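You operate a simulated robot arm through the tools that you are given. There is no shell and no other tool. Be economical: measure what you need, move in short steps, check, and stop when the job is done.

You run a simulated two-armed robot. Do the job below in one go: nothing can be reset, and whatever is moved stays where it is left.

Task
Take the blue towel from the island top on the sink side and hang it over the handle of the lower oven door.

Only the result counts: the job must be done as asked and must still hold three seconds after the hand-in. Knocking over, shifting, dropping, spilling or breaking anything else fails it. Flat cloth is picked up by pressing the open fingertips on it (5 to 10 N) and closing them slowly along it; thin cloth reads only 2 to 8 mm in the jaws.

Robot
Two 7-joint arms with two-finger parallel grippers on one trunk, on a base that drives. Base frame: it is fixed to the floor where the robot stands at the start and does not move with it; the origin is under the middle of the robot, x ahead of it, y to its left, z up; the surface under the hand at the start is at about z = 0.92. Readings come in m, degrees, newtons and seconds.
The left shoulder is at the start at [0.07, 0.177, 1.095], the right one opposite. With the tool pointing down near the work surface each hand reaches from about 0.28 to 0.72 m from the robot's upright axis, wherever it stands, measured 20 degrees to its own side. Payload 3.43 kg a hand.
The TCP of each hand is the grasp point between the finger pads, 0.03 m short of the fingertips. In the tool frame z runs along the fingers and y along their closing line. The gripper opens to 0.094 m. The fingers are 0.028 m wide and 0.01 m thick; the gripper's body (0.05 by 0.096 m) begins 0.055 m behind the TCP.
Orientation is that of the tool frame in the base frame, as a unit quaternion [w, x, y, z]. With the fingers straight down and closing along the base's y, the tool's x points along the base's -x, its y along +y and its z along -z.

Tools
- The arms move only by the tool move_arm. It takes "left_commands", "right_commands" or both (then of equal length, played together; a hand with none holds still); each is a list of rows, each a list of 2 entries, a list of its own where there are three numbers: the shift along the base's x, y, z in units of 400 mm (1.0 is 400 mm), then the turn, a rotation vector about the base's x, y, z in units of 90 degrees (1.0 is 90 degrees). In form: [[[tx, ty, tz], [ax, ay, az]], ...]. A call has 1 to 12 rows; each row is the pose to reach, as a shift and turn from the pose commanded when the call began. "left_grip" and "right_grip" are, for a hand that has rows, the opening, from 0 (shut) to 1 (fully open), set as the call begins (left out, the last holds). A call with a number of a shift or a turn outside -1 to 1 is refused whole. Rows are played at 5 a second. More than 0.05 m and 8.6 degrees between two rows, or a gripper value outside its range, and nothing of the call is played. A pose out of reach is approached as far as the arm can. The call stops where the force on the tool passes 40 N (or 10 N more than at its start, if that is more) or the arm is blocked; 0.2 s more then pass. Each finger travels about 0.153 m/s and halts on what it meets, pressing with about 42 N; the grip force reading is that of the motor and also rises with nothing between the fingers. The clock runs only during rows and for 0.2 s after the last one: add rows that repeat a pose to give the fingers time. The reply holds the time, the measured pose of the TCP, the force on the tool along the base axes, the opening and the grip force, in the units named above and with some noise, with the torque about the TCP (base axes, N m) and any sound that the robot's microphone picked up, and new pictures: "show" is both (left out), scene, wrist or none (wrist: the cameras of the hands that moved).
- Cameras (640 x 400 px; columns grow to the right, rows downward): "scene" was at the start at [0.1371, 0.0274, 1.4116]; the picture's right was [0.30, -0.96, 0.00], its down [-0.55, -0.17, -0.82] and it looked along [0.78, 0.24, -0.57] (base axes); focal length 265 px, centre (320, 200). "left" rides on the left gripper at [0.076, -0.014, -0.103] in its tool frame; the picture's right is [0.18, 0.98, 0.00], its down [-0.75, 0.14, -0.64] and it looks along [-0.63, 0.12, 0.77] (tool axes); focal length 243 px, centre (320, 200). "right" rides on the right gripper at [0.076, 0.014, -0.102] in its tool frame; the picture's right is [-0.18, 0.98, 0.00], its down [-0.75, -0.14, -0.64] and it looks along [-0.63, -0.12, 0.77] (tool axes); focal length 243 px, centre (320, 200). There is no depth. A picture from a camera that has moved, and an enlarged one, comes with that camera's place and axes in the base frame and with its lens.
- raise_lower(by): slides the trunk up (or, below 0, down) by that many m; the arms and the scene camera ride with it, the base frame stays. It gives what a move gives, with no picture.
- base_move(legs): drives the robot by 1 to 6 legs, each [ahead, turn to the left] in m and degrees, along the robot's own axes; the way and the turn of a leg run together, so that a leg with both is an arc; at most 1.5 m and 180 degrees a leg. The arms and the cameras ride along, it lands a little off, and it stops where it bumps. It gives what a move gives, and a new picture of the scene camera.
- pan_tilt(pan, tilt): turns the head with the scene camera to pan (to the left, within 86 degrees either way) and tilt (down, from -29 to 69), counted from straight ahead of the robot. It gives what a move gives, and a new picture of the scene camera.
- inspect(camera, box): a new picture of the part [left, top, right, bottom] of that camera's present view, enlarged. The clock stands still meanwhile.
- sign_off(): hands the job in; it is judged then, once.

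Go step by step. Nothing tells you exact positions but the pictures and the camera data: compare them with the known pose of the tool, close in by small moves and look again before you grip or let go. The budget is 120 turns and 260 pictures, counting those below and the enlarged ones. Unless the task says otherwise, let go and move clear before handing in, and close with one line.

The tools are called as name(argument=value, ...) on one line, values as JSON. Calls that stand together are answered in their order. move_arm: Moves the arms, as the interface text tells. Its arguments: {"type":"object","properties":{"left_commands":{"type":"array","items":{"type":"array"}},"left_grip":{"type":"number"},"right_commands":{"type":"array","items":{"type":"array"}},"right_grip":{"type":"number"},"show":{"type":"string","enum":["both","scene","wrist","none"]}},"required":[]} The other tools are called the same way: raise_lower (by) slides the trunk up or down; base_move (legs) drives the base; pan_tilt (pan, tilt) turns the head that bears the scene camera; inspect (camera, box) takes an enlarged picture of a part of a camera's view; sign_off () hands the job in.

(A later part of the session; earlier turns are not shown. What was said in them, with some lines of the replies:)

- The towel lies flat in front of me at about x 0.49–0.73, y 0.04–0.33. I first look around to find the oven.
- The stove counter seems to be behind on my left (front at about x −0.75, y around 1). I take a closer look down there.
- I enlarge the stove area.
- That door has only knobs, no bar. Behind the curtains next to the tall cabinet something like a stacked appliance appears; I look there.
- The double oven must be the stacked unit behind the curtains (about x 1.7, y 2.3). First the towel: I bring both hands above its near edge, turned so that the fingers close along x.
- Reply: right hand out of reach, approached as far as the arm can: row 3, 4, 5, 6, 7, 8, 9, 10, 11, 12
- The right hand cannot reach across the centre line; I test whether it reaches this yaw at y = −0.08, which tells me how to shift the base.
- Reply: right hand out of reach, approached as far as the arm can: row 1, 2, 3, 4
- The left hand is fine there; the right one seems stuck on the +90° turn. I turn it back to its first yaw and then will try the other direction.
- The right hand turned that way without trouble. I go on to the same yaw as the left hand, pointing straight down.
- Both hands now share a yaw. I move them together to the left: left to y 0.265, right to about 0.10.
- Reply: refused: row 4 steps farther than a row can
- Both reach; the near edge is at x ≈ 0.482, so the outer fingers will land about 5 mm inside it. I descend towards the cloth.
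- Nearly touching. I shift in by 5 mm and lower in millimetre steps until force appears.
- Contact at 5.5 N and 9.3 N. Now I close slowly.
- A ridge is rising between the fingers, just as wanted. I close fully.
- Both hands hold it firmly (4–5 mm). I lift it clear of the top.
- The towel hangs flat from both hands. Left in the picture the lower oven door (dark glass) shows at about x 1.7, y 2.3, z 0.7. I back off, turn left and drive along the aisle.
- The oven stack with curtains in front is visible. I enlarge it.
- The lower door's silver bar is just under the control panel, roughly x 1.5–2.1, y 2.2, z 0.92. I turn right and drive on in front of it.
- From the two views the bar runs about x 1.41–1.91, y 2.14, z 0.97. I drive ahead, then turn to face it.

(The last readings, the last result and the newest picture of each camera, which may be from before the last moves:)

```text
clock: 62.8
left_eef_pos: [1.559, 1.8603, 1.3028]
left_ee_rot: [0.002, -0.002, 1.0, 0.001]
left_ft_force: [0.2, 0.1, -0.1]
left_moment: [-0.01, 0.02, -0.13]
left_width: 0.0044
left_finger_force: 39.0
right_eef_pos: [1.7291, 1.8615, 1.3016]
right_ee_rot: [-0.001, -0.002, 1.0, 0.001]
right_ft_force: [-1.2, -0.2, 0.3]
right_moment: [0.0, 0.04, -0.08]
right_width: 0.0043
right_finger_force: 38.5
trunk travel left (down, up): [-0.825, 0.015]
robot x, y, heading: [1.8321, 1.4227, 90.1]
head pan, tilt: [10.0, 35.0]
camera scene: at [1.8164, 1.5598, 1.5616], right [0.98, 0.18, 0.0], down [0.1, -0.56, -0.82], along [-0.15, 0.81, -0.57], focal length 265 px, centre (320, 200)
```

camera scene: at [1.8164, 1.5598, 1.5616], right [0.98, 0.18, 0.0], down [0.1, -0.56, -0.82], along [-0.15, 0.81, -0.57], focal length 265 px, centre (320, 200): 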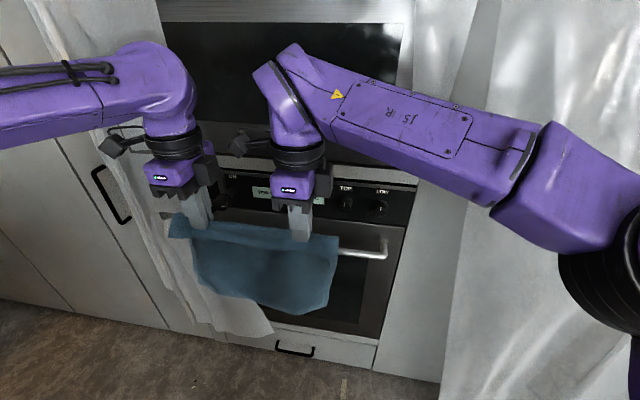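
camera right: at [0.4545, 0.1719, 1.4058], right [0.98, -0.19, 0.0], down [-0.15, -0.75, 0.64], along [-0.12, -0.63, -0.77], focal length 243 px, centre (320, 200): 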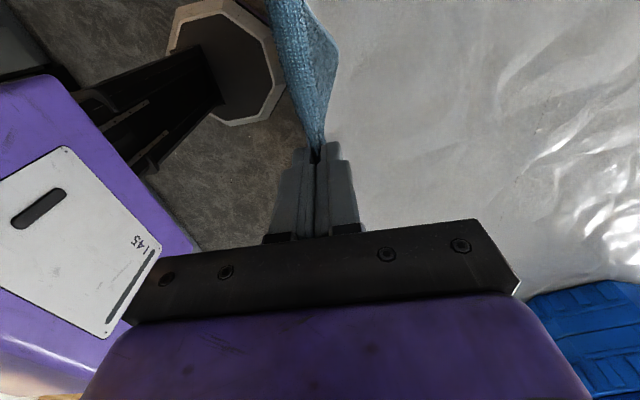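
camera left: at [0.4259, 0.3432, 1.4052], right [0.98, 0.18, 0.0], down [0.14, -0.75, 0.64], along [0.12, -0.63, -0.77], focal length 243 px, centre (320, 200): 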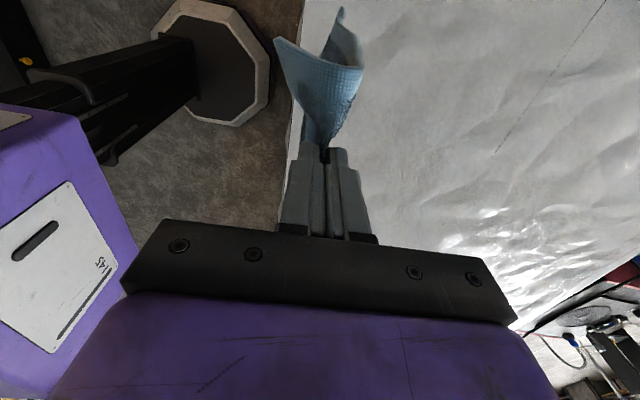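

Now I face the oven; the bar's right end is about (1.91, 2.15, 0.98), and a curtain hangs on the left. I enlarge the bar area.

inspect(camera="scene", box=[160, 160, 440, 340])

inspect(camera="left", box=[0, 0, 640, 400])

inspect(camera="right", box=[0, 0, 640, 400])

```text
2.22 times, centred on (300, 250) of scene
camera zoom: at [1.8164, 1.5598, 1.5616], right [0.98, 0.18, 0.0], down [0.1, -0.56, -0.82], along [-0.15, 0.81, -0.57], focal length 589 px, centre (364, 89)
```

zoom: 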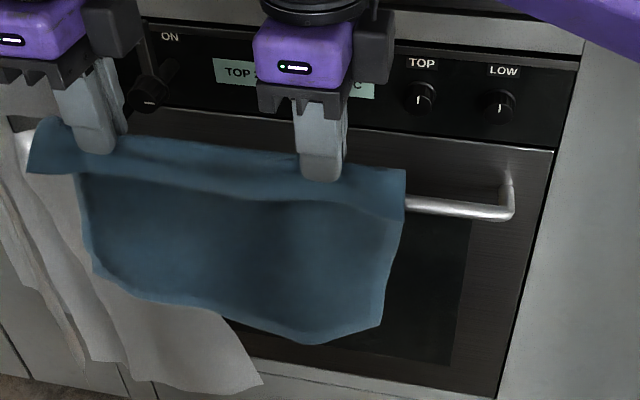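

```text
1.00 times, centred on (320, 200) of left (not enlarged: the box is as wide or as high as the picture)
camera zoom: at [1.4839, 1.8458, 1.4042], right [-0.19, 0.98, 0.0], down [0.75, 0.14, 0.64], along [0.63, 0.12, -0.77], focal length 243 px, centre (320, 200)
```

zoom: 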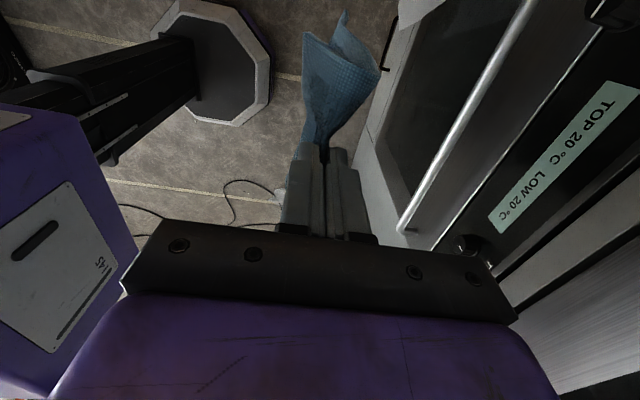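

```text
1.00 times, centred on (320, 200) of right (not enlarged: the box is as wide or as high as the picture)
camera zoom: at [1.6535, 1.8746, 1.4052], right [0.18, 0.98, 0.0], down [0.75, -0.14, 0.64], along [0.63, -0.12, -0.77], focal length 243 px, centre (320, 200)
```

zoom: 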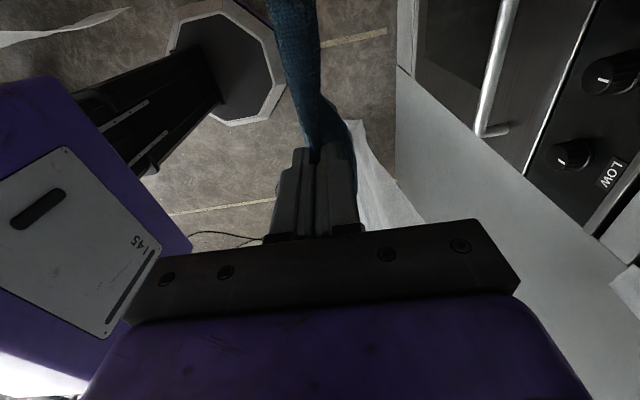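

The bar is clear from x 1.45 to 1.9, at y ≈ 2.14, z ≈ 0.98, roughly 5 cm off the door. I tilt both hands 45° toward the door first so the gripper bodies stay back from it.

move_arm(left_commands=[[[0, 0, 0], [0.08, 0, 0]], [[0, 0, 0], [0.16, 0, 0]], [[0, 0, 0], [0.24, 0, 0]], [[0, 0, 0], [0.32, 0, 0]], [[0, 0, 0], [0.4, 0, 0]], [[0, 0, 0], [0.48, 0, 0]], [[0, 0, 0], [0.5, 0, 0]], [[0, 0, 0], [0.5, 0, 0]]], right_commands=[[[0, 0, 0], [0.08, 0, 0]], [[0, 0, 0], [0.16, 0, 0]], [[0, 0, 0], [0.24, 0, 0]], [[0, 0, 0], [0.32, 0, 0]], [[0, 0, 0], [0.4, 0, 0]], [[0, 0, 0], [0.48, 0, 0]], [[0, 0, 0], [0.5, 0, 0]], [[0, 0, 0], [0.5, 0, 0]]], show="both")

```text
clock: 64.5
left_eef_pos: [1.5599, 1.8613, 1.3017]
left_ee_rot: [0.002, -0.001, 0.924, 0.383]
left_ft_force: [0.0, 0.4, 0.7]
left_moment: [-0.16, 0.0, 0.01]
left_width: 0.0042
left_finger_force: 39.0
right_eef_pos: [1.7285, 1.8608, 1.3023]
right_ee_rot: [0.001, -0.002, 0.923, 0.384]
right_ft_force: [-0.2, -0.3, 0.5]
right_moment: [-0.12, 0.02, 0.03]
right_width: 0.0042
right_finger_force: 38.3
trunk travel left (down, up): [-0.825, 0.015]
robot x, y, heading: [1.8313, 1.4208, 90.3]
head pan, tilt: [10.0, 35.0]
camera scene: at [1.8165, 1.56, 1.5615], right [0.98, 0.18, 0.0], down [0.1, -0.56, -0.82], along [-0.15, 0.81, -0.57], focal length 265 px, centre (320, 200)
camera right: at [1.6536, 1.7981, 1.385], right [0.18, 0.69, 0.7], down [0.75, -0.55, 0.35], along [0.63, 0.46, -0.62], focal length 243 px, centre (320, 200)
camera left: at [1.4841, 1.7779, 1.3639], right [-0.19, 0.69, 0.7], down [0.75, -0.35, 0.56], along [0.63, 0.63, -0.46], focal length 243 px, centre (320, 200)
```

scene: 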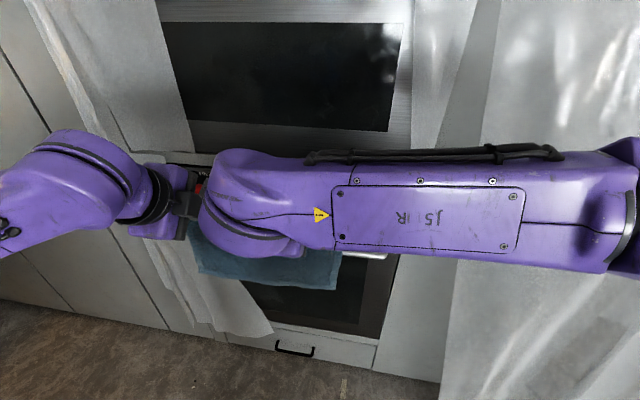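
right: 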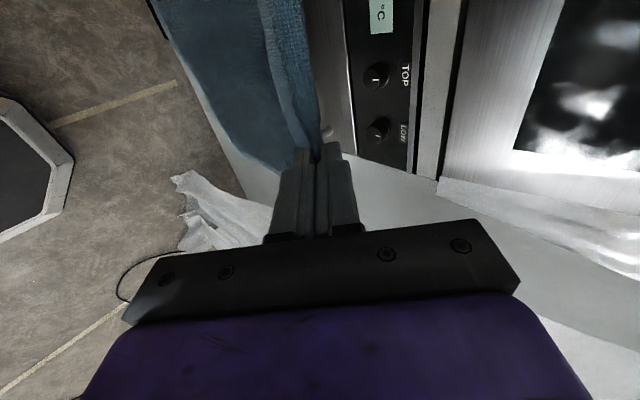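
left: 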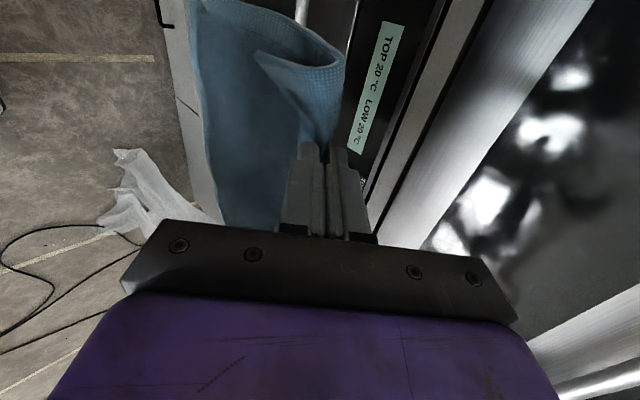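

The tilt works. Now I drive closer so the gap behind the bar comes within easy reach.

base_move(legs=[[0.17, 0]])

inspect(camera="left", box=[0, 0, 640, 400])

inspect(camera="right", box=[0, 0, 640, 400])

```text
clock: 66.0
left_eef_pos: [1.5578, 2.026, 1.3043]
left_ee_rot: [0.001, -0.002, 0.923, 0.384]
left_ft_force: [0.1, -0.5, 0.3]
left_moment: [-0.09, -0.02, -0.02]
left_width: 0.0045
left_finger_force: 38.5
right_eef_pos: [1.7282, 2.0265, 1.3046]
right_ee_rot: [0.001, -0.001, 0.923, 0.385]
right_ft_force: [-1.2, -0.9, 0.5]
right_moment: [-0.12, 0.02, -0.01]
right_width: 0.0043
right_finger_force: 39.0
trunk travel left (down, up): [-0.825, 0.015]
robot x, y, heading: [1.829, 1.5945, 90.3]
head pan, tilt: [10.0, 35.0]
camera scene: at [1.8154, 1.7247, 1.562], right [0.98, 0.18, 0.0], down [0.1, -0.56, -0.82], along [-0.15, 0.81, -0.57], focal length 265 px, centre (320, 200)
```

scene: 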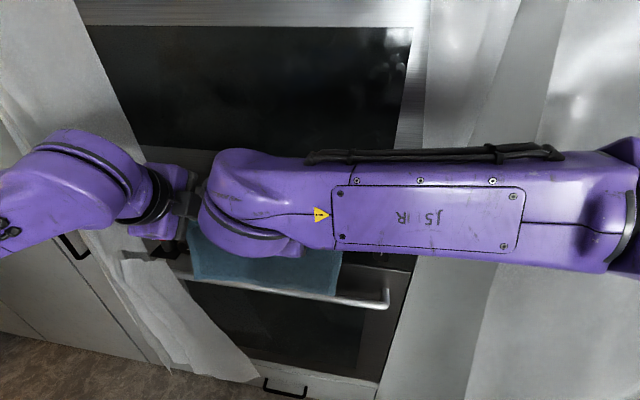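

```text
1.00 times, centred on (320, 200) of left (not enlarged: the box is as wide or as high as the picture)
camera zoom: at [1.4828, 1.9428, 1.3651], right [-0.19, 0.69, 0.7], down [0.75, -0.35, 0.56], along [0.63, 0.63, -0.45], focal length 243 px, centre (320, 200)
```

zoom: 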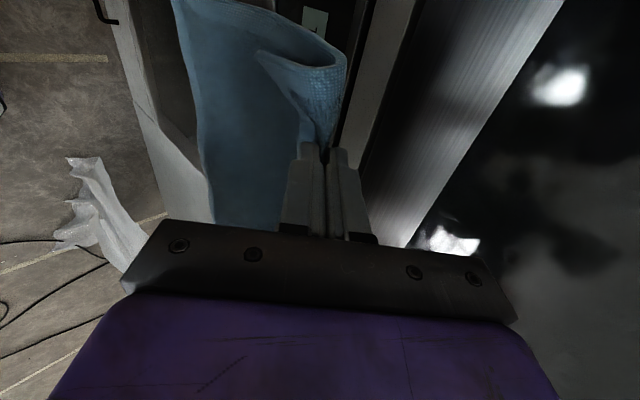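

```text
1.00 times, centred on (320, 200) of right (not enlarged: the box is as wide or as high as the picture)
camera zoom: at [1.6522, 1.963, 1.3863], right [0.18, 0.69, 0.7], down [0.75, -0.55, 0.35], along [0.63, 0.46, -0.62], focal length 243 px, centre (320, 200)
```

zoom: 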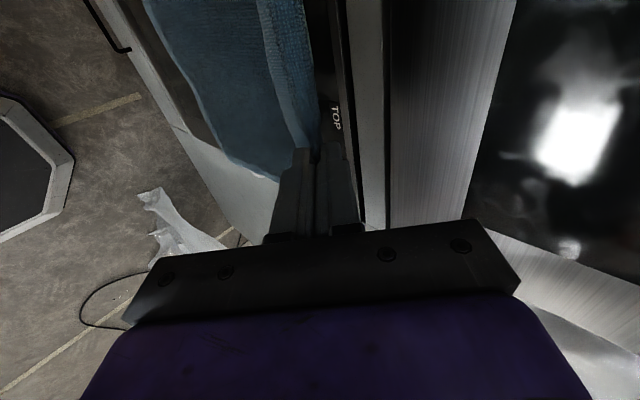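

The hem hangs at about z 1.07, above the bar and in front of it. I move both hands forward in small steps toward the gap.

move_arm(left_commands=[[[0, 0.08, 0], [0, 0, 0]], [[0, 0.16, 0], [0, 0, 0]], [[0, 0.24, 0], [0, 0, 0]], [[0, 0.24, 0], [0, 0, 0]], [[0, 0.24, 0], [0, 0, 0]]], right_commands=[[[0, 0.08, 0], [0, 0, 0]], [[0, 0.16, 0], [0, 0, 0]], [[0, 0.24, 0], [0, 0, 0]], [[0, 0.24, 0], [0, 0, 0]], [[0, 0.24, 0], [0, 0, 0]]], show="both")

```text
clock: 67.2
left_eef_pos: [1.5577, 2.1236, 1.3032]
left_ee_rot: [0.001, -0.002, 0.924, 0.383]
left_ft_force: [0.5, -0.6, -0.2]
left_moment: [-0.14, -0.03, -0.01]
left_width: 0.0041
left_finger_force: 38.5
right_eef_pos: [1.7278, 2.1249, 1.3029]
right_ee_rot: [0.001, -0.002, 0.923, 0.385]
right_ft_force: [-1.8, 0.2, 0.0]
right_moment: [-0.12, 0.02, 0.01]
right_width: 0.0042
right_finger_force: 38.5
trunk travel left (down, up): [-0.825, 0.015]
robot x, y, heading: [1.8297, 1.5921, 90.3]
head pan, tilt: [10.0, 35.0]
camera scene: at [1.8151, 1.7274, 1.5617], right [0.98, 0.18, 0.0], down [0.1, -0.56, -0.82], along [-0.15, 0.81, -0.57], focal length 265 px, centre (320, 200)
camera right: at [1.6524, 2.0612, 1.3858], right [0.18, 0.69, 0.7], down [0.75, -0.55, 0.35], along [0.63, 0.46, -0.62], focal length 243 px, centre (320, 200)
camera left: at [1.4822, 2.0418, 1.3642], right [-0.19, 0.69, 0.7], down [0.75, -0.35, 0.56], along [0.63, 0.63, -0.45], focal length 243 px, centre (320, 200)
```

scene: 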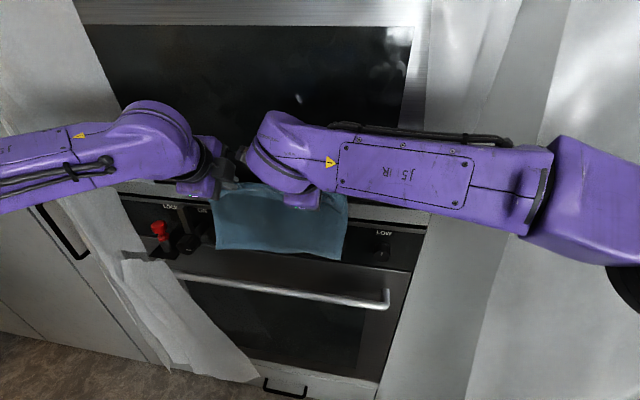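
right: 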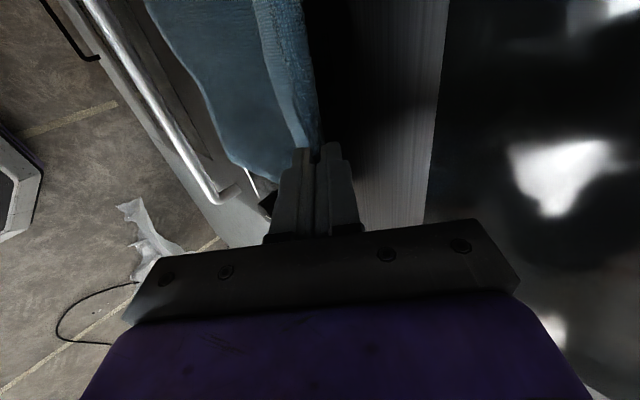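
left: 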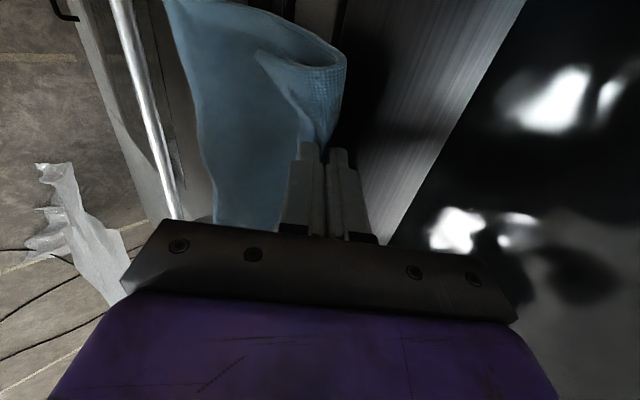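

The cloth is now above the bar, hem around y 2.145 and z 1.07. I move 2 cm further in and start lowering while watching.

move_arm(left_commands=[[[0, 0.03, 0], [0, 0, 0]], [[0, 0.055, 0], [0, 0, 0]], [[0, 0.055, -0.06], [0, 0, 0]], [[0, 0.055, -0.12], [0, 0, 0]], [[0, 0.055, -0.12], [0, 0, 0]], [[0, 0.055, -0.12], [0, 0, 0]]], right_commands=[[[0, 0.03, 0], [0, 0, 0]], [[0, 0.055, 0], [0, 0, 0]], [[0, 0.055, -0.06], [0, 0, 0]], [[0, 0.055, -0.12], [0, 0, 0]], [[0, 0.055, -0.12], [0, 0, 0]], [[0, 0.055, -0.12], [0, 0, 0]]], show="both")

```text
clock: 68.6
left_eef_pos: [1.5588, 2.1475, 1.255]
left_ee_rot: [0.002, -0.003, 0.924, 0.383]
left_ft_force: [0.5, 0.3, 0.5]
left_moment: [-0.15, -0.01, -0.02]
left_width: 0.0044
left_finger_force: 38.2
right_eef_pos: [1.7273, 2.1463, 1.2547]
right_ee_rot: [0.001, -0.001, 0.923, 0.384]
right_ft_force: [-0.9, -0.6, -0.6]
right_moment: [-0.11, 0.0, 0.0]
right_width: 0.0041
right_finger_force: 38.7
trunk travel left (down, up): [-0.825, 0.015]
robot x, y, heading: [1.8306, 1.5912, 90.3]
head pan, tilt: [10.0, 35.0]
camera scene: at [1.8151, 1.7283, 1.5616], right [0.98, 0.18, 0.0], down [0.1, -0.56, -0.82], along [-0.15, 0.81, -0.57], focal length 265 px, centre (320, 200)
camera right: at [1.6517, 2.0836, 1.3376], right [0.18, 0.69, 0.7], down [0.75, -0.55, 0.35], along [0.63, 0.46, -0.62], focal length 243 px, centre (320, 200)
camera left: at [1.4831, 2.064, 1.316], right [-0.19, 0.69, 0.7], down [0.75, -0.35, 0.56], along [0.63, 0.63, -0.46], focal length 243 px, centre (320, 200)
```

scene: 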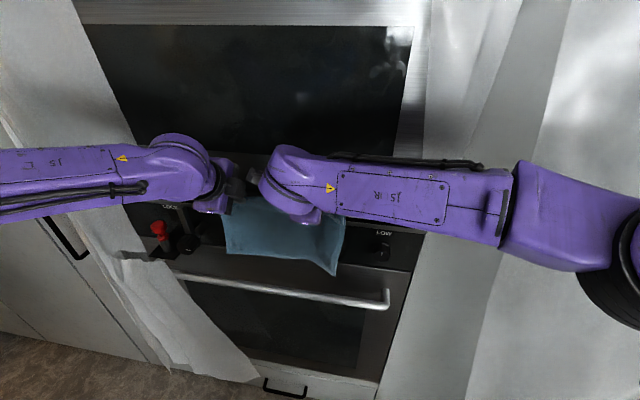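
right: 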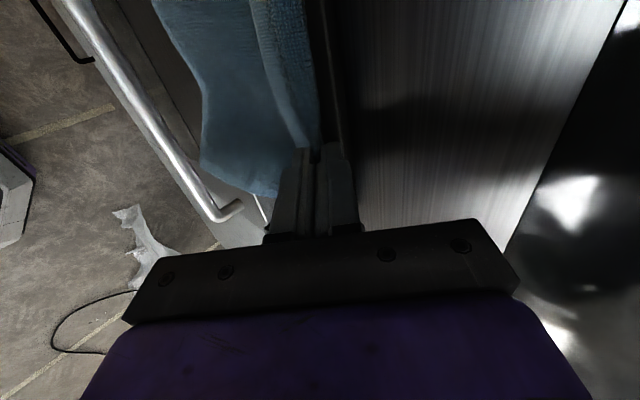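
left: 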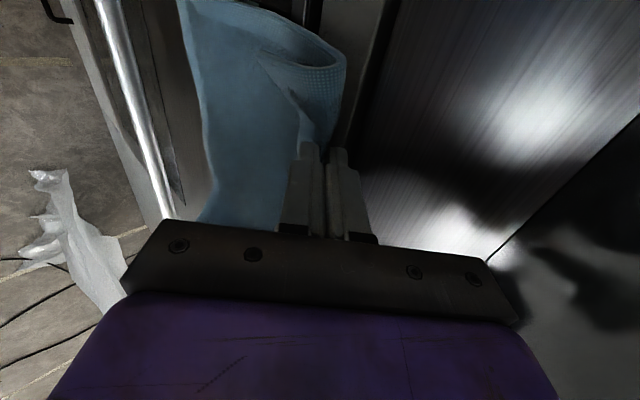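

The hem seems to be at y ≈ 2.18, over the gap. I lower another 6 cm.

move_arm(left_commands=[[[0, 0, -0.05], [0, 0, 0]], [[0, 0, -0.1], [0, 0, 0]], [[0, 0, -0.15], [0, 0, 0]], [[0, 0, -0.15], [0, 0, 0]], [[0, 0, -0.15], [0, 0, 0]]], right_commands=[[[0, 0, -0.05], [0, 0, 0]], [[0, 0, -0.1], [0, 0, 0]], [[0, 0, -0.15], [0, 0, 0]], [[0, 0, -0.15], [0, 0, 0]], [[0, 0, -0.15], [0, 0, 0]]], show="both")

inspect(camera="scene", box=[120, 190, 420, 350])

```text
clock: 69.8
left_eef_pos: [1.5584, 2.1447, 1.1952]
left_ee_rot: [0.002, -0.002, 0.924, 0.383]
left_ft_force: [0.6, -0.1, 0.0]
left_moment: [-0.13, -0.01, -0.04]
left_width: 0.0041
left_finger_force: 38.7
right_eef_pos: [1.7276, 2.1459, 1.1947]
right_ee_rot: [0.0, -0.001, 0.923, 0.384]
right_ft_force: [-0.5, -0.6, -0.4]
right_moment: [-0.15, -0.02, -0.04]
right_width: 0.0043
right_finger_force: 38.7
trunk travel left (down, up): [-0.825, 0.015]
robot x, y, heading: [1.8301, 1.5923, 90.2]
head pan, tilt: [10.0, 35.0]
camera scene: at [1.8151, 1.7283, 1.5616], right [0.98, 0.18, 0.0], down [0.1, -0.56, -0.82], along [-0.15, 0.81, -0.57], focal length 265 px, centre (320, 200)
camera right: at [1.6519, 2.0834, 1.2768], right [0.18, 0.69, 0.7], down [0.75, -0.55, 0.35], along [0.63, 0.46, -0.62], focal length 243 px, centre (320, 200)
camera left: at [1.4829, 2.0632, 1.2563], right [-0.19, 0.69, 0.69], down [0.75, -0.35, 0.56], along [0.63, 0.63, -0.46], focal length 243 px, centre (320, 200)
```

scene: 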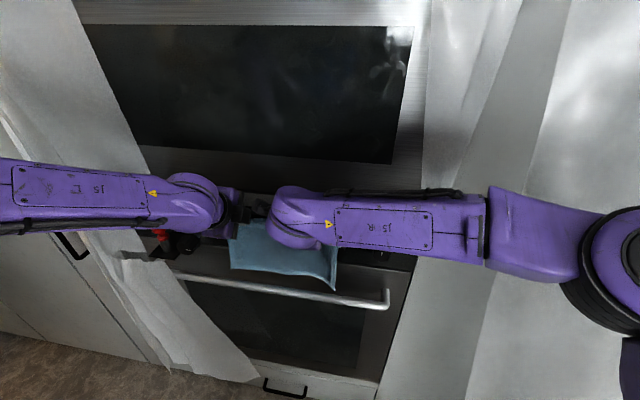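
right: 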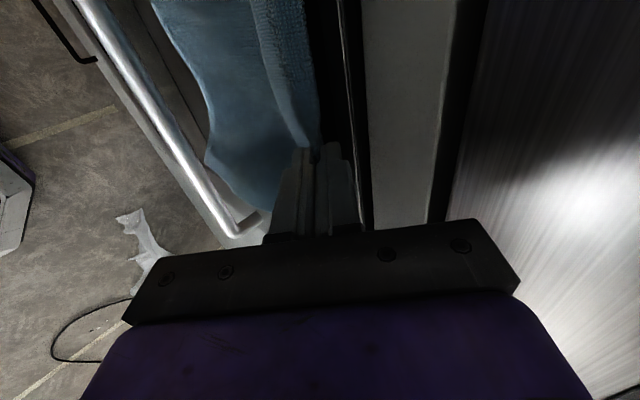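
left: 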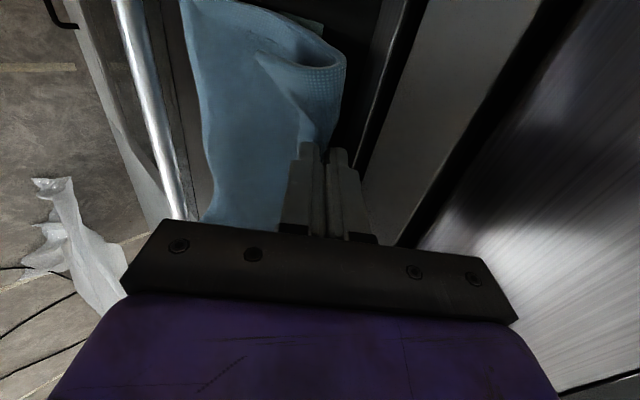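

```text
2.13 times, centred on (270, 270) of scene
camera zoom: at [1.8151, 1.7283, 1.5616], right [0.98, 0.18, 0.0], down [0.1, -0.56, -0.82], along [-0.15, 0.81, -0.57], focal length 566 px, centre (427, 51)
```

zoom: 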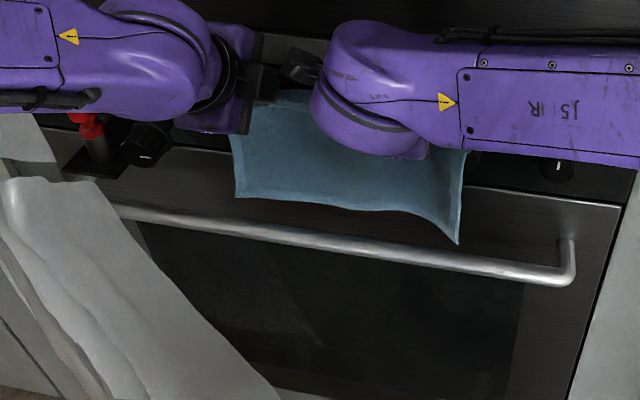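

The hem has reached the bar's level, seemingly behind it. I lower another 4 cm and check that the bar hides the hem.

move_arm(left_commands=[[[0, 0, -0.05], [0, 0, 0]], [[0, 0, -0.1], [0, 0, 0]], [[0, 0, -0.1], [0, 0, 0]], [[0, 0, -0.1], [0, 0, 0]]], right_commands=[[[0, 0, -0.05], [0, 0, 0]], [[0, 0, -0.1], [0, 0, 0]], [[0, 0, -0.1], [0, 0, 0]], [[0, 0, -0.1], [0, 0, 0]]], show="none")

inspect(camera="scene", box=[160, 190, 420, 350])

inspect(camera="left", box=[0, 0, 400, 250])

inspect(camera="right", box=[0, 0, 400, 250])

```text
clock: 70.8
left_eef_pos: [1.5588, 2.1457, 1.1549]
left_ee_rot: [0.0, -0.002, 0.924, 0.383]
left_ft_force: [0.1, -0.5, -0.2]
left_moment: [-0.08, 0.01, -0.01]
left_width: 0.0042
left_finger_force: 38.9
right_eef_pos: [1.728, 2.1488, 1.1553]
right_ee_rot: [0.001, -0.001, 0.923, 0.385]
right_ft_force: [-1.3, 0.7, -0.2]
right_moment: [-0.1, 0.02, 0.0]
right_width: 0.0043
right_finger_force: 38.8
trunk travel left (down, up): [-0.825, 0.015]
robot x, y, heading: [1.828, 1.5907, 90.2]
head pan, tilt: [10.0, 35.0]
```

```text
2.46 times, centred on (290, 270) of scene
camera zoom: at [1.8158, 1.7284, 1.5616], right [0.98, 0.18, 0.0], down [0.1, -0.56, -0.82], along [-0.15, 0.81, -0.57], focal length 652 px, centre (394, 28)
```

zoom: 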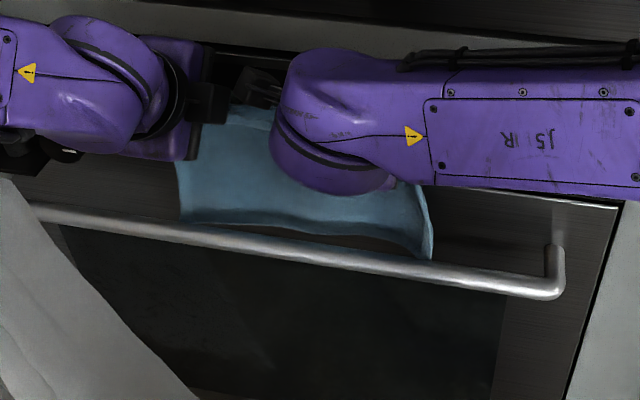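

```text
1.60 times, centred on (200, 125) of left
camera zoom: at [1.4837, 2.0634, 1.2164], right [-0.19, 0.69, 0.69], down [0.75, -0.35, 0.56], along [0.63, 0.63, -0.46], focal length 388 px, centre (512, 320)
```

zoom: 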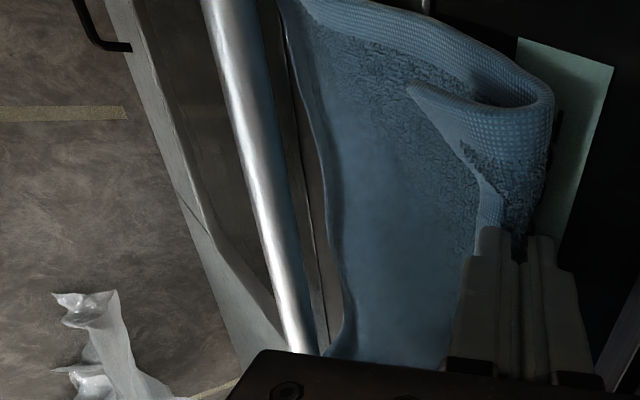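

```text
1.60 times, centred on (200, 125) of right
camera zoom: at [1.6528, 2.0836, 1.237], right [0.18, 0.69, 0.7], down [0.75, -0.55, 0.35], along [0.63, 0.46, -0.62], focal length 388 px, centre (512, 320)
```

zoom: 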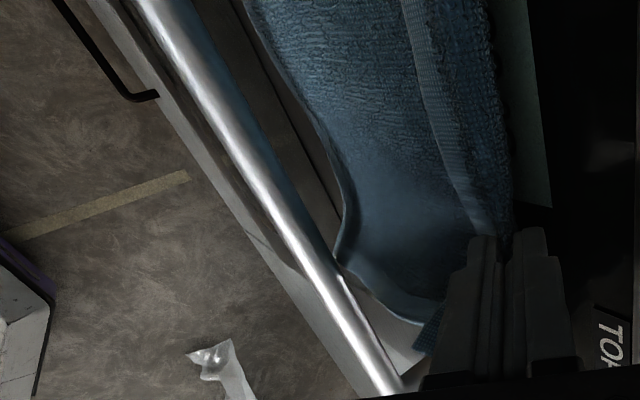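

The hem hangs between bar and door, already about 2 cm below the bar's axis. I lower 8 cm more so that roughly half the cloth is behind the bar.

move_arm(left_commands=[[[0, 0, -0.04], [0, 0, 0]], [[0, 0, -0.08], [0, 0, 0]], [[0, 0, -0.12], [0, 0, 0]], [[0, 0, -0.16], [0, 0, 0]], [[0, 0, -0.2], [0, 0, 0]], [[0, 0, -0.2], [0, 0, 0]]], right_commands=[[[0, 0, -0.04], [0, 0, 0]], [[0, 0, -0.08], [0, 0, 0]], [[0, 0, -0.12], [0, 0, 0]], [[0, 0, -0.16], [0, 0, 0]], [[0, 0, -0.2], [0, 0, 0]], [[0, 0, -0.2], [0, 0, 0]]], show="wrist")

inspect(camera="scene", box=[160, 190, 420, 350])

```text
clock: 72.2
left_eef_pos: [1.5592, 2.1461, 1.0751]
left_ee_rot: [0.001, -0.002, 0.923, 0.384]
left_ft_force: [0.4, -0.1, 0.0]
left_moment: [-0.14, 0.02, 0.03]
left_width: 0.0041
left_finger_force: 38.8
right_eef_pos: [1.7278, 2.1484, 1.0744]
right_ee_rot: [0.0, -0.001, 0.923, 0.384]
right_ft_force: [0.9, -0.2, 0.5]
right_moment: [-0.11, 0.02, -0.01]
right_width: 0.0042
right_finger_force: 38.9
trunk travel left (down, up): [-0.825, 0.015]
robot x, y, heading: [1.8298, 1.5884, 90.4]
head pan, tilt: [10.0, 35.0]
camera right: at [1.6525, 2.0843, 1.1576], right [0.18, 0.69, 0.7], down [0.75, -0.55, 0.35], along [0.63, 0.46, -0.62], focal length 243 px, centre (320, 200)
camera left: at [1.4829, 2.0638, 1.1366], right [-0.19, 0.69, 0.69], down [0.75, -0.35, 0.56], along [0.63, 0.63, -0.46], focal length 243 px, centre (320, 200)
```

right: 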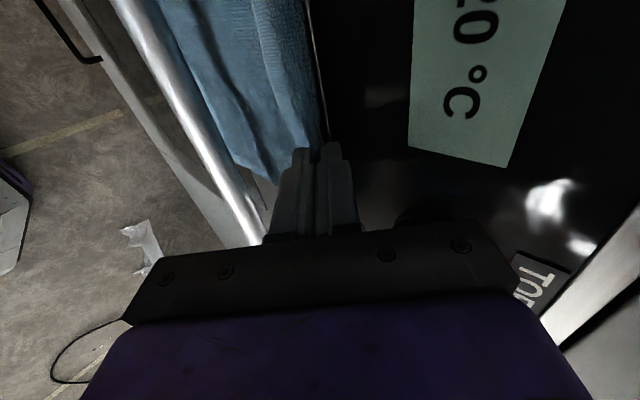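
left: 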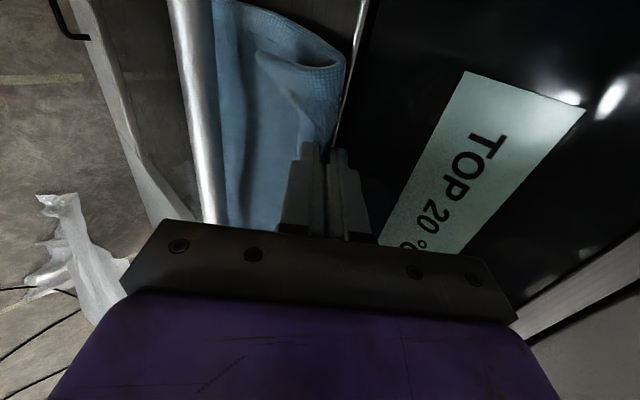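

```text
2.46 times, centred on (290, 270) of scene
camera zoom: at [1.8158, 1.7279, 1.5616], right [0.98, 0.18, 0.0], down [0.1, -0.56, -0.82], along [-0.15, 0.81, -0.57], focal length 652 px, centre (394, 28)
```

zoom: 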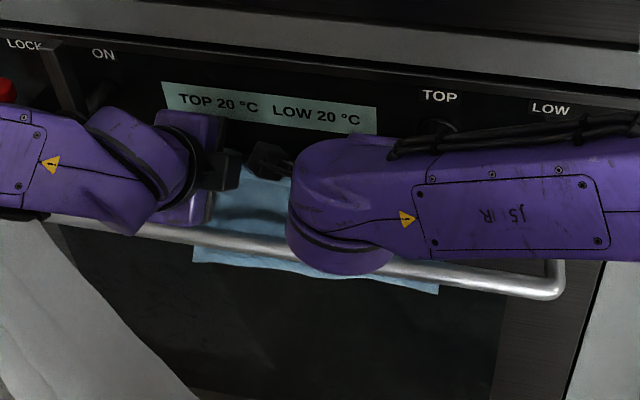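

The hem is visible below the bar, behind it, about 10 cm down. Now I swing the held edge over the bar toward me; first half of the arc.

move_arm(left_commands=[[[0, -0.046, 0.01], [0, 0, 0]], [[0, -0.0925, 0.015], [0, 0, 0]], [[0, -0.14, 0], [0, 0, 0]], [[0, -0.18, -0.0225], [0, 0, 0]], [[0, -0.21, -0.06], [0, 0, 0]], [[0, -0.23, -0.0975], [0, 0, 0]], [[0, -0.23, -0.0975], [0, 0, 0]]], right_commands=[[[0, -0.046, 0.01], [0, 0, 0]], [[0, -0.0925, 0.015], [0, 0, 0]], [[0, -0.14, 0], [0, 0, 0]], [[0, -0.18, -0.0225], [0, 0, 0]], [[0, -0.21, -0.06], [0, 0, 0]], [[0, -0.23, -0.0975], [0, 0, 0]], [[0, -0.23, -0.0975], [0, 0, 0]]], show="wrist")

inspect(camera="scene", box=[160, 190, 420, 350])

```text
clock: 73.8
left_eef_pos: [1.559, 2.0536, 1.0359]
left_ee_rot: [0.001, -0.002, 0.924, 0.383]
left_ft_force: [0.6, -0.2, -0.1]
left_moment: [-0.12, 0.01, -0.01]
left_width: 0.0043
left_finger_force: 38.0
right_eef_pos: [1.7272, 2.0551, 1.0368]
right_ee_rot: [0.002, -0.001, 0.923, 0.385]
right_ft_force: [-0.2, 0.0, -0.5]
right_moment: [-0.11, 0.02, 0.0]
right_width: 0.0042
right_finger_force: 38.6
trunk travel left (down, up): [-0.825, 0.015]
robot x, y, heading: [1.8331, 1.585, 90.3]
head pan, tilt: [10.0, 35.0]
camera right: at [1.6524, 1.9918, 1.1189], right [0.18, 0.69, 0.7], down [0.75, -0.55, 0.35], along [0.63, 0.46, -0.62], focal length 243 px, centre (320, 200)
camera left: at [1.4833, 1.9717, 1.097], right [-0.19, 0.69, 0.69], down [0.75, -0.35, 0.56], along [0.63, 0.63, -0.46], focal length 243 px, centre (320, 200)
```

right: 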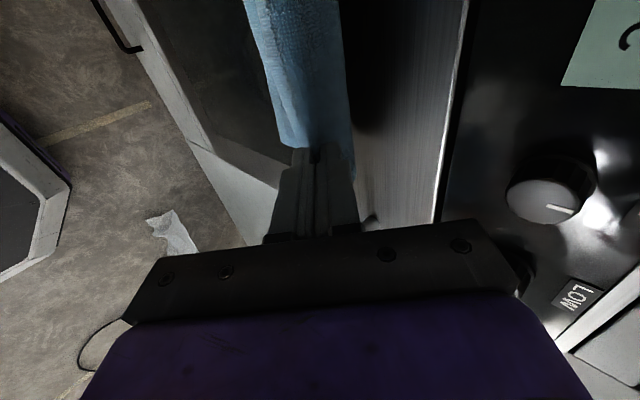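
left: 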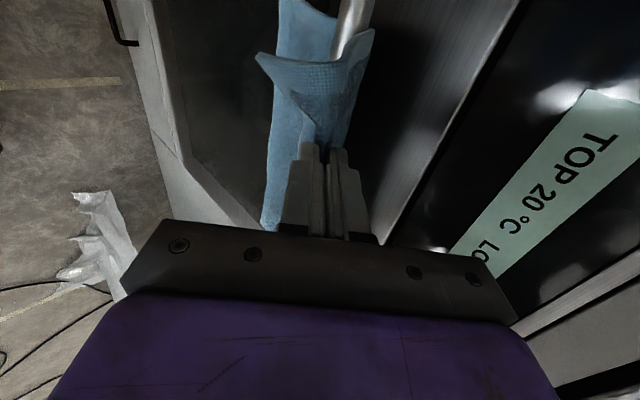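

```text
2.46 times, centred on (290, 270) of scene
camera zoom: at [1.8157, 1.7282, 1.5616], right [0.98, 0.18, 0.0], down [0.1, -0.56, -0.82], along [-0.15, 0.81, -0.57], focal length 652 px, centre (394, 28)
```

zoom: 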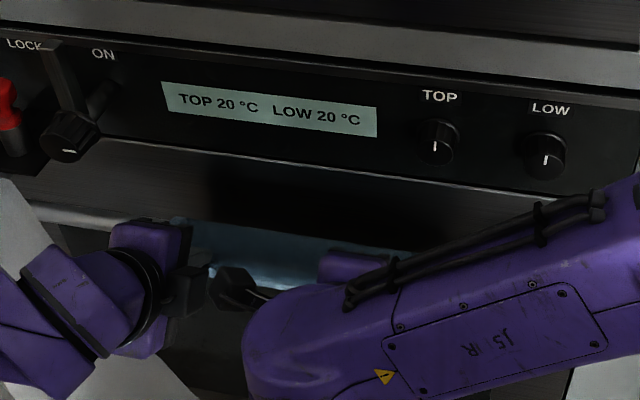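

The cloth now goes over the bar with its tail behind. I finish the arc, down in front of the bar.

move_arm(left_commands=[[[0, -0.0125, -0.05], [0, 0, 0]], [[0, -0.0125, -0.0875], [0, 0, 0]], [[0, 0, -0.13], [0, 0, 0]], [[0, 0.0075, -0.1625], [0, 0, 0]], [[0, 0.025, -0.2], [0, 0, 0]], [[0, 0.025, -0.2], [0, 0, 0]]], right_commands=[[[0, -0.0125, -0.05], [0, 0, 0]], [[0, -0.0125, -0.0875], [0, 0, 0]], [[0, 0, -0.13], [0, 0, 0]], [[0, 0.0075, -0.1625], [0, 0, 0]], [[0, 0.025, -0.2], [0, 0, 0]], [[0, 0.025, -0.2], [0, 0, 0]]], show="both")

```text
clock: 75.2
left_eef_pos: [1.558, 2.0652, 0.9557]
left_ee_rot: [0.001, -0.002, 0.924, 0.383]
left_ft_force: [0.6, 0.7, -0.5]
left_moment: [-0.13, -0.03, -0.02]
left_width: 0.0042
left_finger_force: 38.6
right_eef_pos: [1.7277, 2.0655, 0.955]
right_ee_rot: [0.0, -0.001, 0.923, 0.385]
right_ft_force: [0.0, 0.1, 0.9]
right_moment: [-0.12, 0.01, 0.0]
right_width: 0.0042
right_finger_force: 39.2
trunk travel left (down, up): [-0.825, 0.015]
robot x, y, heading: [1.826, 1.591, 90.2]
head pan, tilt: [10.0, 35.0]
camera scene: at [1.8155, 1.728, 1.5616], right [0.98, 0.18, 0.0], down [0.1, -0.56, -0.82], along [-0.15, 0.81, -0.57], focal length 265 px, centre (320, 200)
camera right: at [1.6523, 2.0019, 1.0377], right [0.18, 0.69, 0.7], down [0.75, -0.55, 0.35], along [0.63, 0.46, -0.62], focal length 243 px, centre (320, 200)
camera left: at [1.4832, 1.9818, 1.0173], right [-0.19, 0.69, 0.7], down [0.75, -0.35, 0.56], along [0.63, 0.63, -0.46], focal length 243 px, centre (320, 200)
```

scene: 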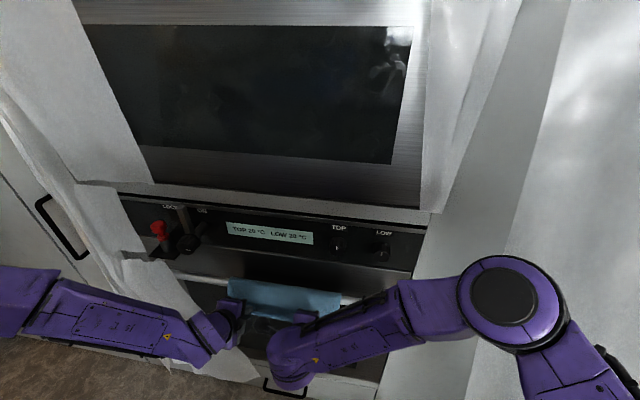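
right: 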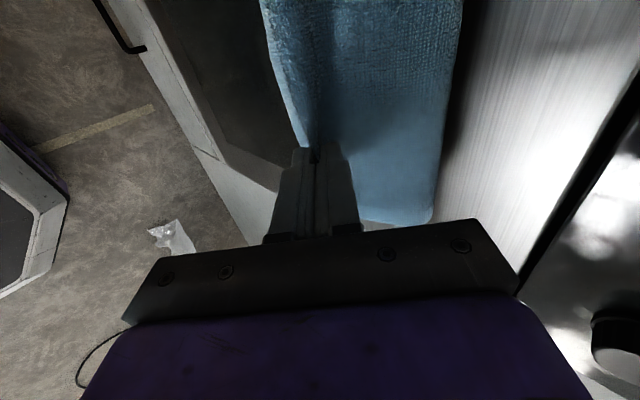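
left: 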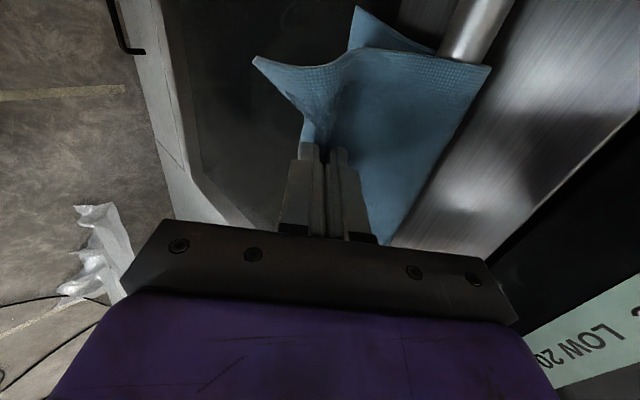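

The towel is draped: the rear hem shows about 11 cm below the bar, the front edge is in my fingers. I open the fingers gently.

move_arm(left_commands=[[[0, 0, 0], [0, 0, 0]], [[0, 0, 0], [0, 0, 0]], [[0, 0, 0], [0, 0, 0]]], right_commands=[[[0, 0, 0], [0, 0, 0]], [[0, 0, 0], [0, 0, 0]], [[0, 0, 0], [0, 0, 0]]], left_grip=0.25, right_grip=0.25, show="wrist")

```text
clock: 76.0
left_eef_pos: [1.5579, 2.0639, 0.9562]
left_ee_rot: [0.001, -0.002, 0.924, 0.382]
left_ft_force: [-0.6, -0.2, -0.2]
left_moment: [0.06, 0.0, -0.01]
left_width: 0.0236
left_finger_force: 0.1
right_eef_pos: [1.7268, 2.0653, 0.9543]
right_ee_rot: [0.001, -0.001, 0.923, 0.384]
right_ft_force: [0.6, 0.1, 0.6]
right_moment: [0.01, 0.02, 0.0]
right_width: 0.0234
right_finger_force: 0.0
trunk travel left (down, up): [-0.825, 0.015]
robot x, y, heading: [1.8276, 1.5903, 90.4]
head pan, tilt: [10.0, 35.0]
camera right: at [1.6521, 2.0021, 1.0378], right [0.18, 0.69, 0.7], down [0.75, -0.55, 0.35], along [0.63, 0.46, -0.62], focal length 243 px, centre (320, 200)
camera left: at [1.4831, 1.982, 1.0173], right [-0.19, 0.69, 0.69], down [0.75, -0.35, 0.56], along [0.63, 0.63, -0.46], focal length 243 px, centre (320, 200)
```

right: 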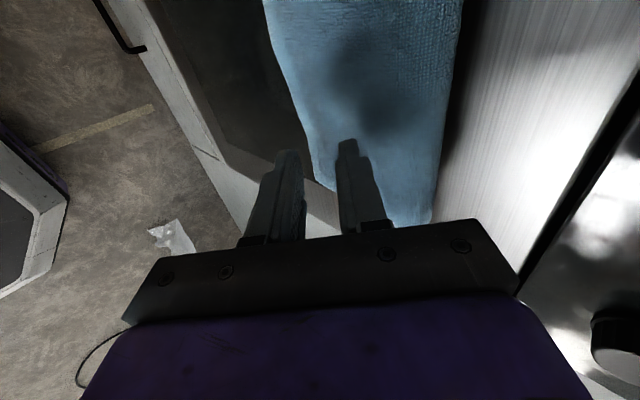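
left: 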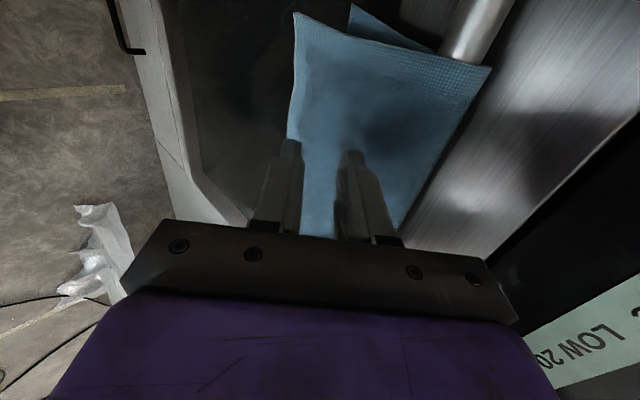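

The towel fell free and hangs on both sides of the bar. I withdraw straight back and look.

move_arm(left_commands=[[[0, -0.06, 0.03], [0, 0, 0]], [[0, -0.14, 0.05], [0, 0, 0]], [[0, -0.24, 0.05], [0, 0, 0]], [[0, -0.34, 0.05], [0, 0, 0]], [[0, -0.34, 0.05], [0, 0, 0]]], right_commands=[[[0, -0.06, 0.03], [0, 0, 0]], [[0, -0.14, 0.05], [0, 0, 0]], [[0, -0.24, 0.05], [0, 0, 0]], [[0, -0.34, 0.05], [0, 0, 0]], [[0, -0.34, 0.05], [0, 0, 0]]], show="both")

base_move(legs=[[-0.15, 0]])

inspect(camera="scene", box=[160, 170, 420, 330])

```text
clock: 77.2
left_eef_pos: [1.5494, 1.9756, 0.9352]
left_ee_rot: [0.001, -0.002, 0.924, 0.382]
left_ft_force: [0.1, 0.2, 0.0]
left_moment: [0.0, 0.01, -0.02]
left_width: 0.0234
left_finger_force: 0.1
left hand out of reach, approached as far as the arm can: row 3, 4, 5
right_eef_pos: [1.7285, 1.9292, 0.9757]
right_ee_rot: [0.0, 0.0, 0.923, 0.384]
right_ft_force: [0.1, 1.0, 0.1]
right_moment: [-0.01, 0.02, -0.03]
right_width: 0.0233
right_finger_force: 0.0
trunk travel left (down, up): [-0.825, 0.015]
robot x, y, heading: [1.8283, 1.5903, 90.4]
head pan, tilt: [10.0, 35.0]
camera scene: at [1.8162, 1.7289, 1.5615], right [0.98, 0.18, 0.0], down [0.1, -0.56, -0.82], along [-0.15, 0.81, -0.57], focal length 265 px, centre (320, 200)
camera right: at [1.6522, 1.8662, 1.0586], right [0.18, 0.69, 0.7], down [0.75, -0.55, 0.35], along [0.63, 0.46, -0.62], focal length 243 px, centre (320, 200)
camera left: at [1.4749, 1.893, 0.9982], right [-0.19, 0.69, 0.69], down [0.75, -0.35, 0.56], along [0.63, 0.63, -0.46], focal length 243 px, centre (320, 200)
```

scene: 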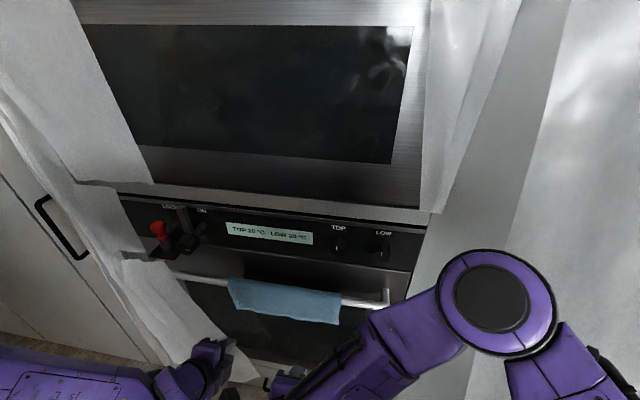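
right: 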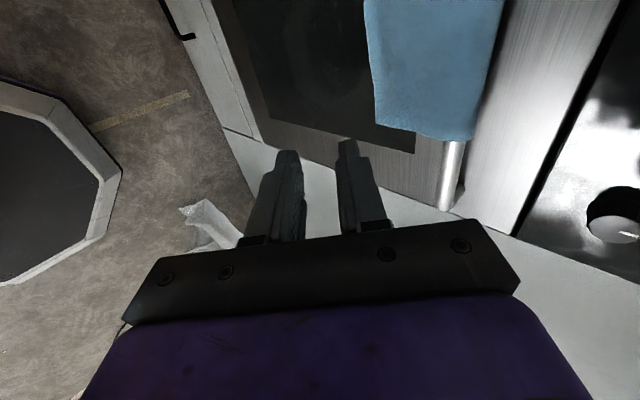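
left: 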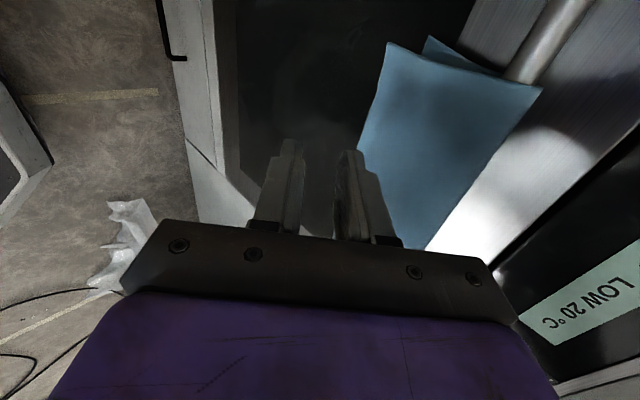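

```text
clock: 78.6
left_eef_pos: [1.5511, 1.8265, 0.9369]
left_ee_rot: [0.001, -0.002, 0.924, 0.383]
left_ft_force: [-1.4, 0.5, -0.1]
left_moment: [0.01, 0.01, 0.0]
left_width: 0.0239
left_finger_force: 0.1
right_eef_pos: [1.7279, 1.7813, 0.9755]
right_ee_rot: [0.0, 0.0, 0.924, 0.383]
right_ft_force: [0.6, -0.1, 0.4]
right_moment: [0.0, -0.02, -0.04]
right_width: 0.0236
right_finger_force: 0.2
trunk travel left (down, up): [-0.825, 0.015]
robot x, y, heading: [1.8285, 1.4402, 90.3]
head pan, tilt: [10.0, 35.0]
camera scene: at [1.8162, 1.5809, 1.5613], right [0.98, 0.18, 0.0], down [0.1, -0.57, -0.82], along [-0.15, 0.81, -0.57], focal length 265 px, centre (320, 200)
```

scene: 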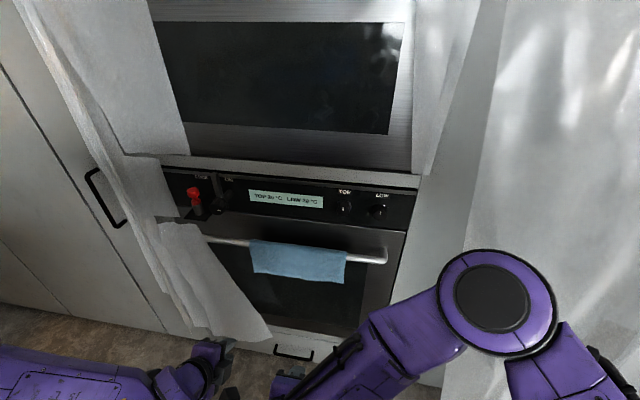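

```text
2.46 times, centred on (290, 250) of scene
camera zoom: at [1.8162, 1.5809, 1.5613], right [0.98, 0.18, 0.0], down [0.1, -0.57, -0.82], along [-0.15, 0.81, -0.57], focal length 652 px, centre (394, 77)
```

zoom: 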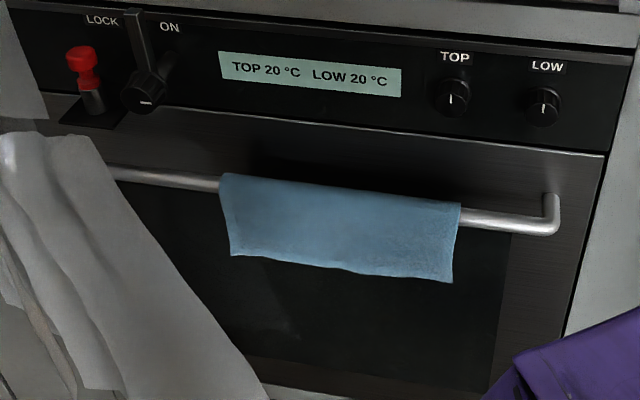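

The towel hangs evenly over the bar of the lower oven door, it stayed put while I backed off, and both hands are clear. I hand in.

sign_off()

```text
The job is handed in.
```

The blue towel now hangs over the handle of the lower oven door, with cloth on both sides of the bar. Both hands let go and backed away before I handed the job in.
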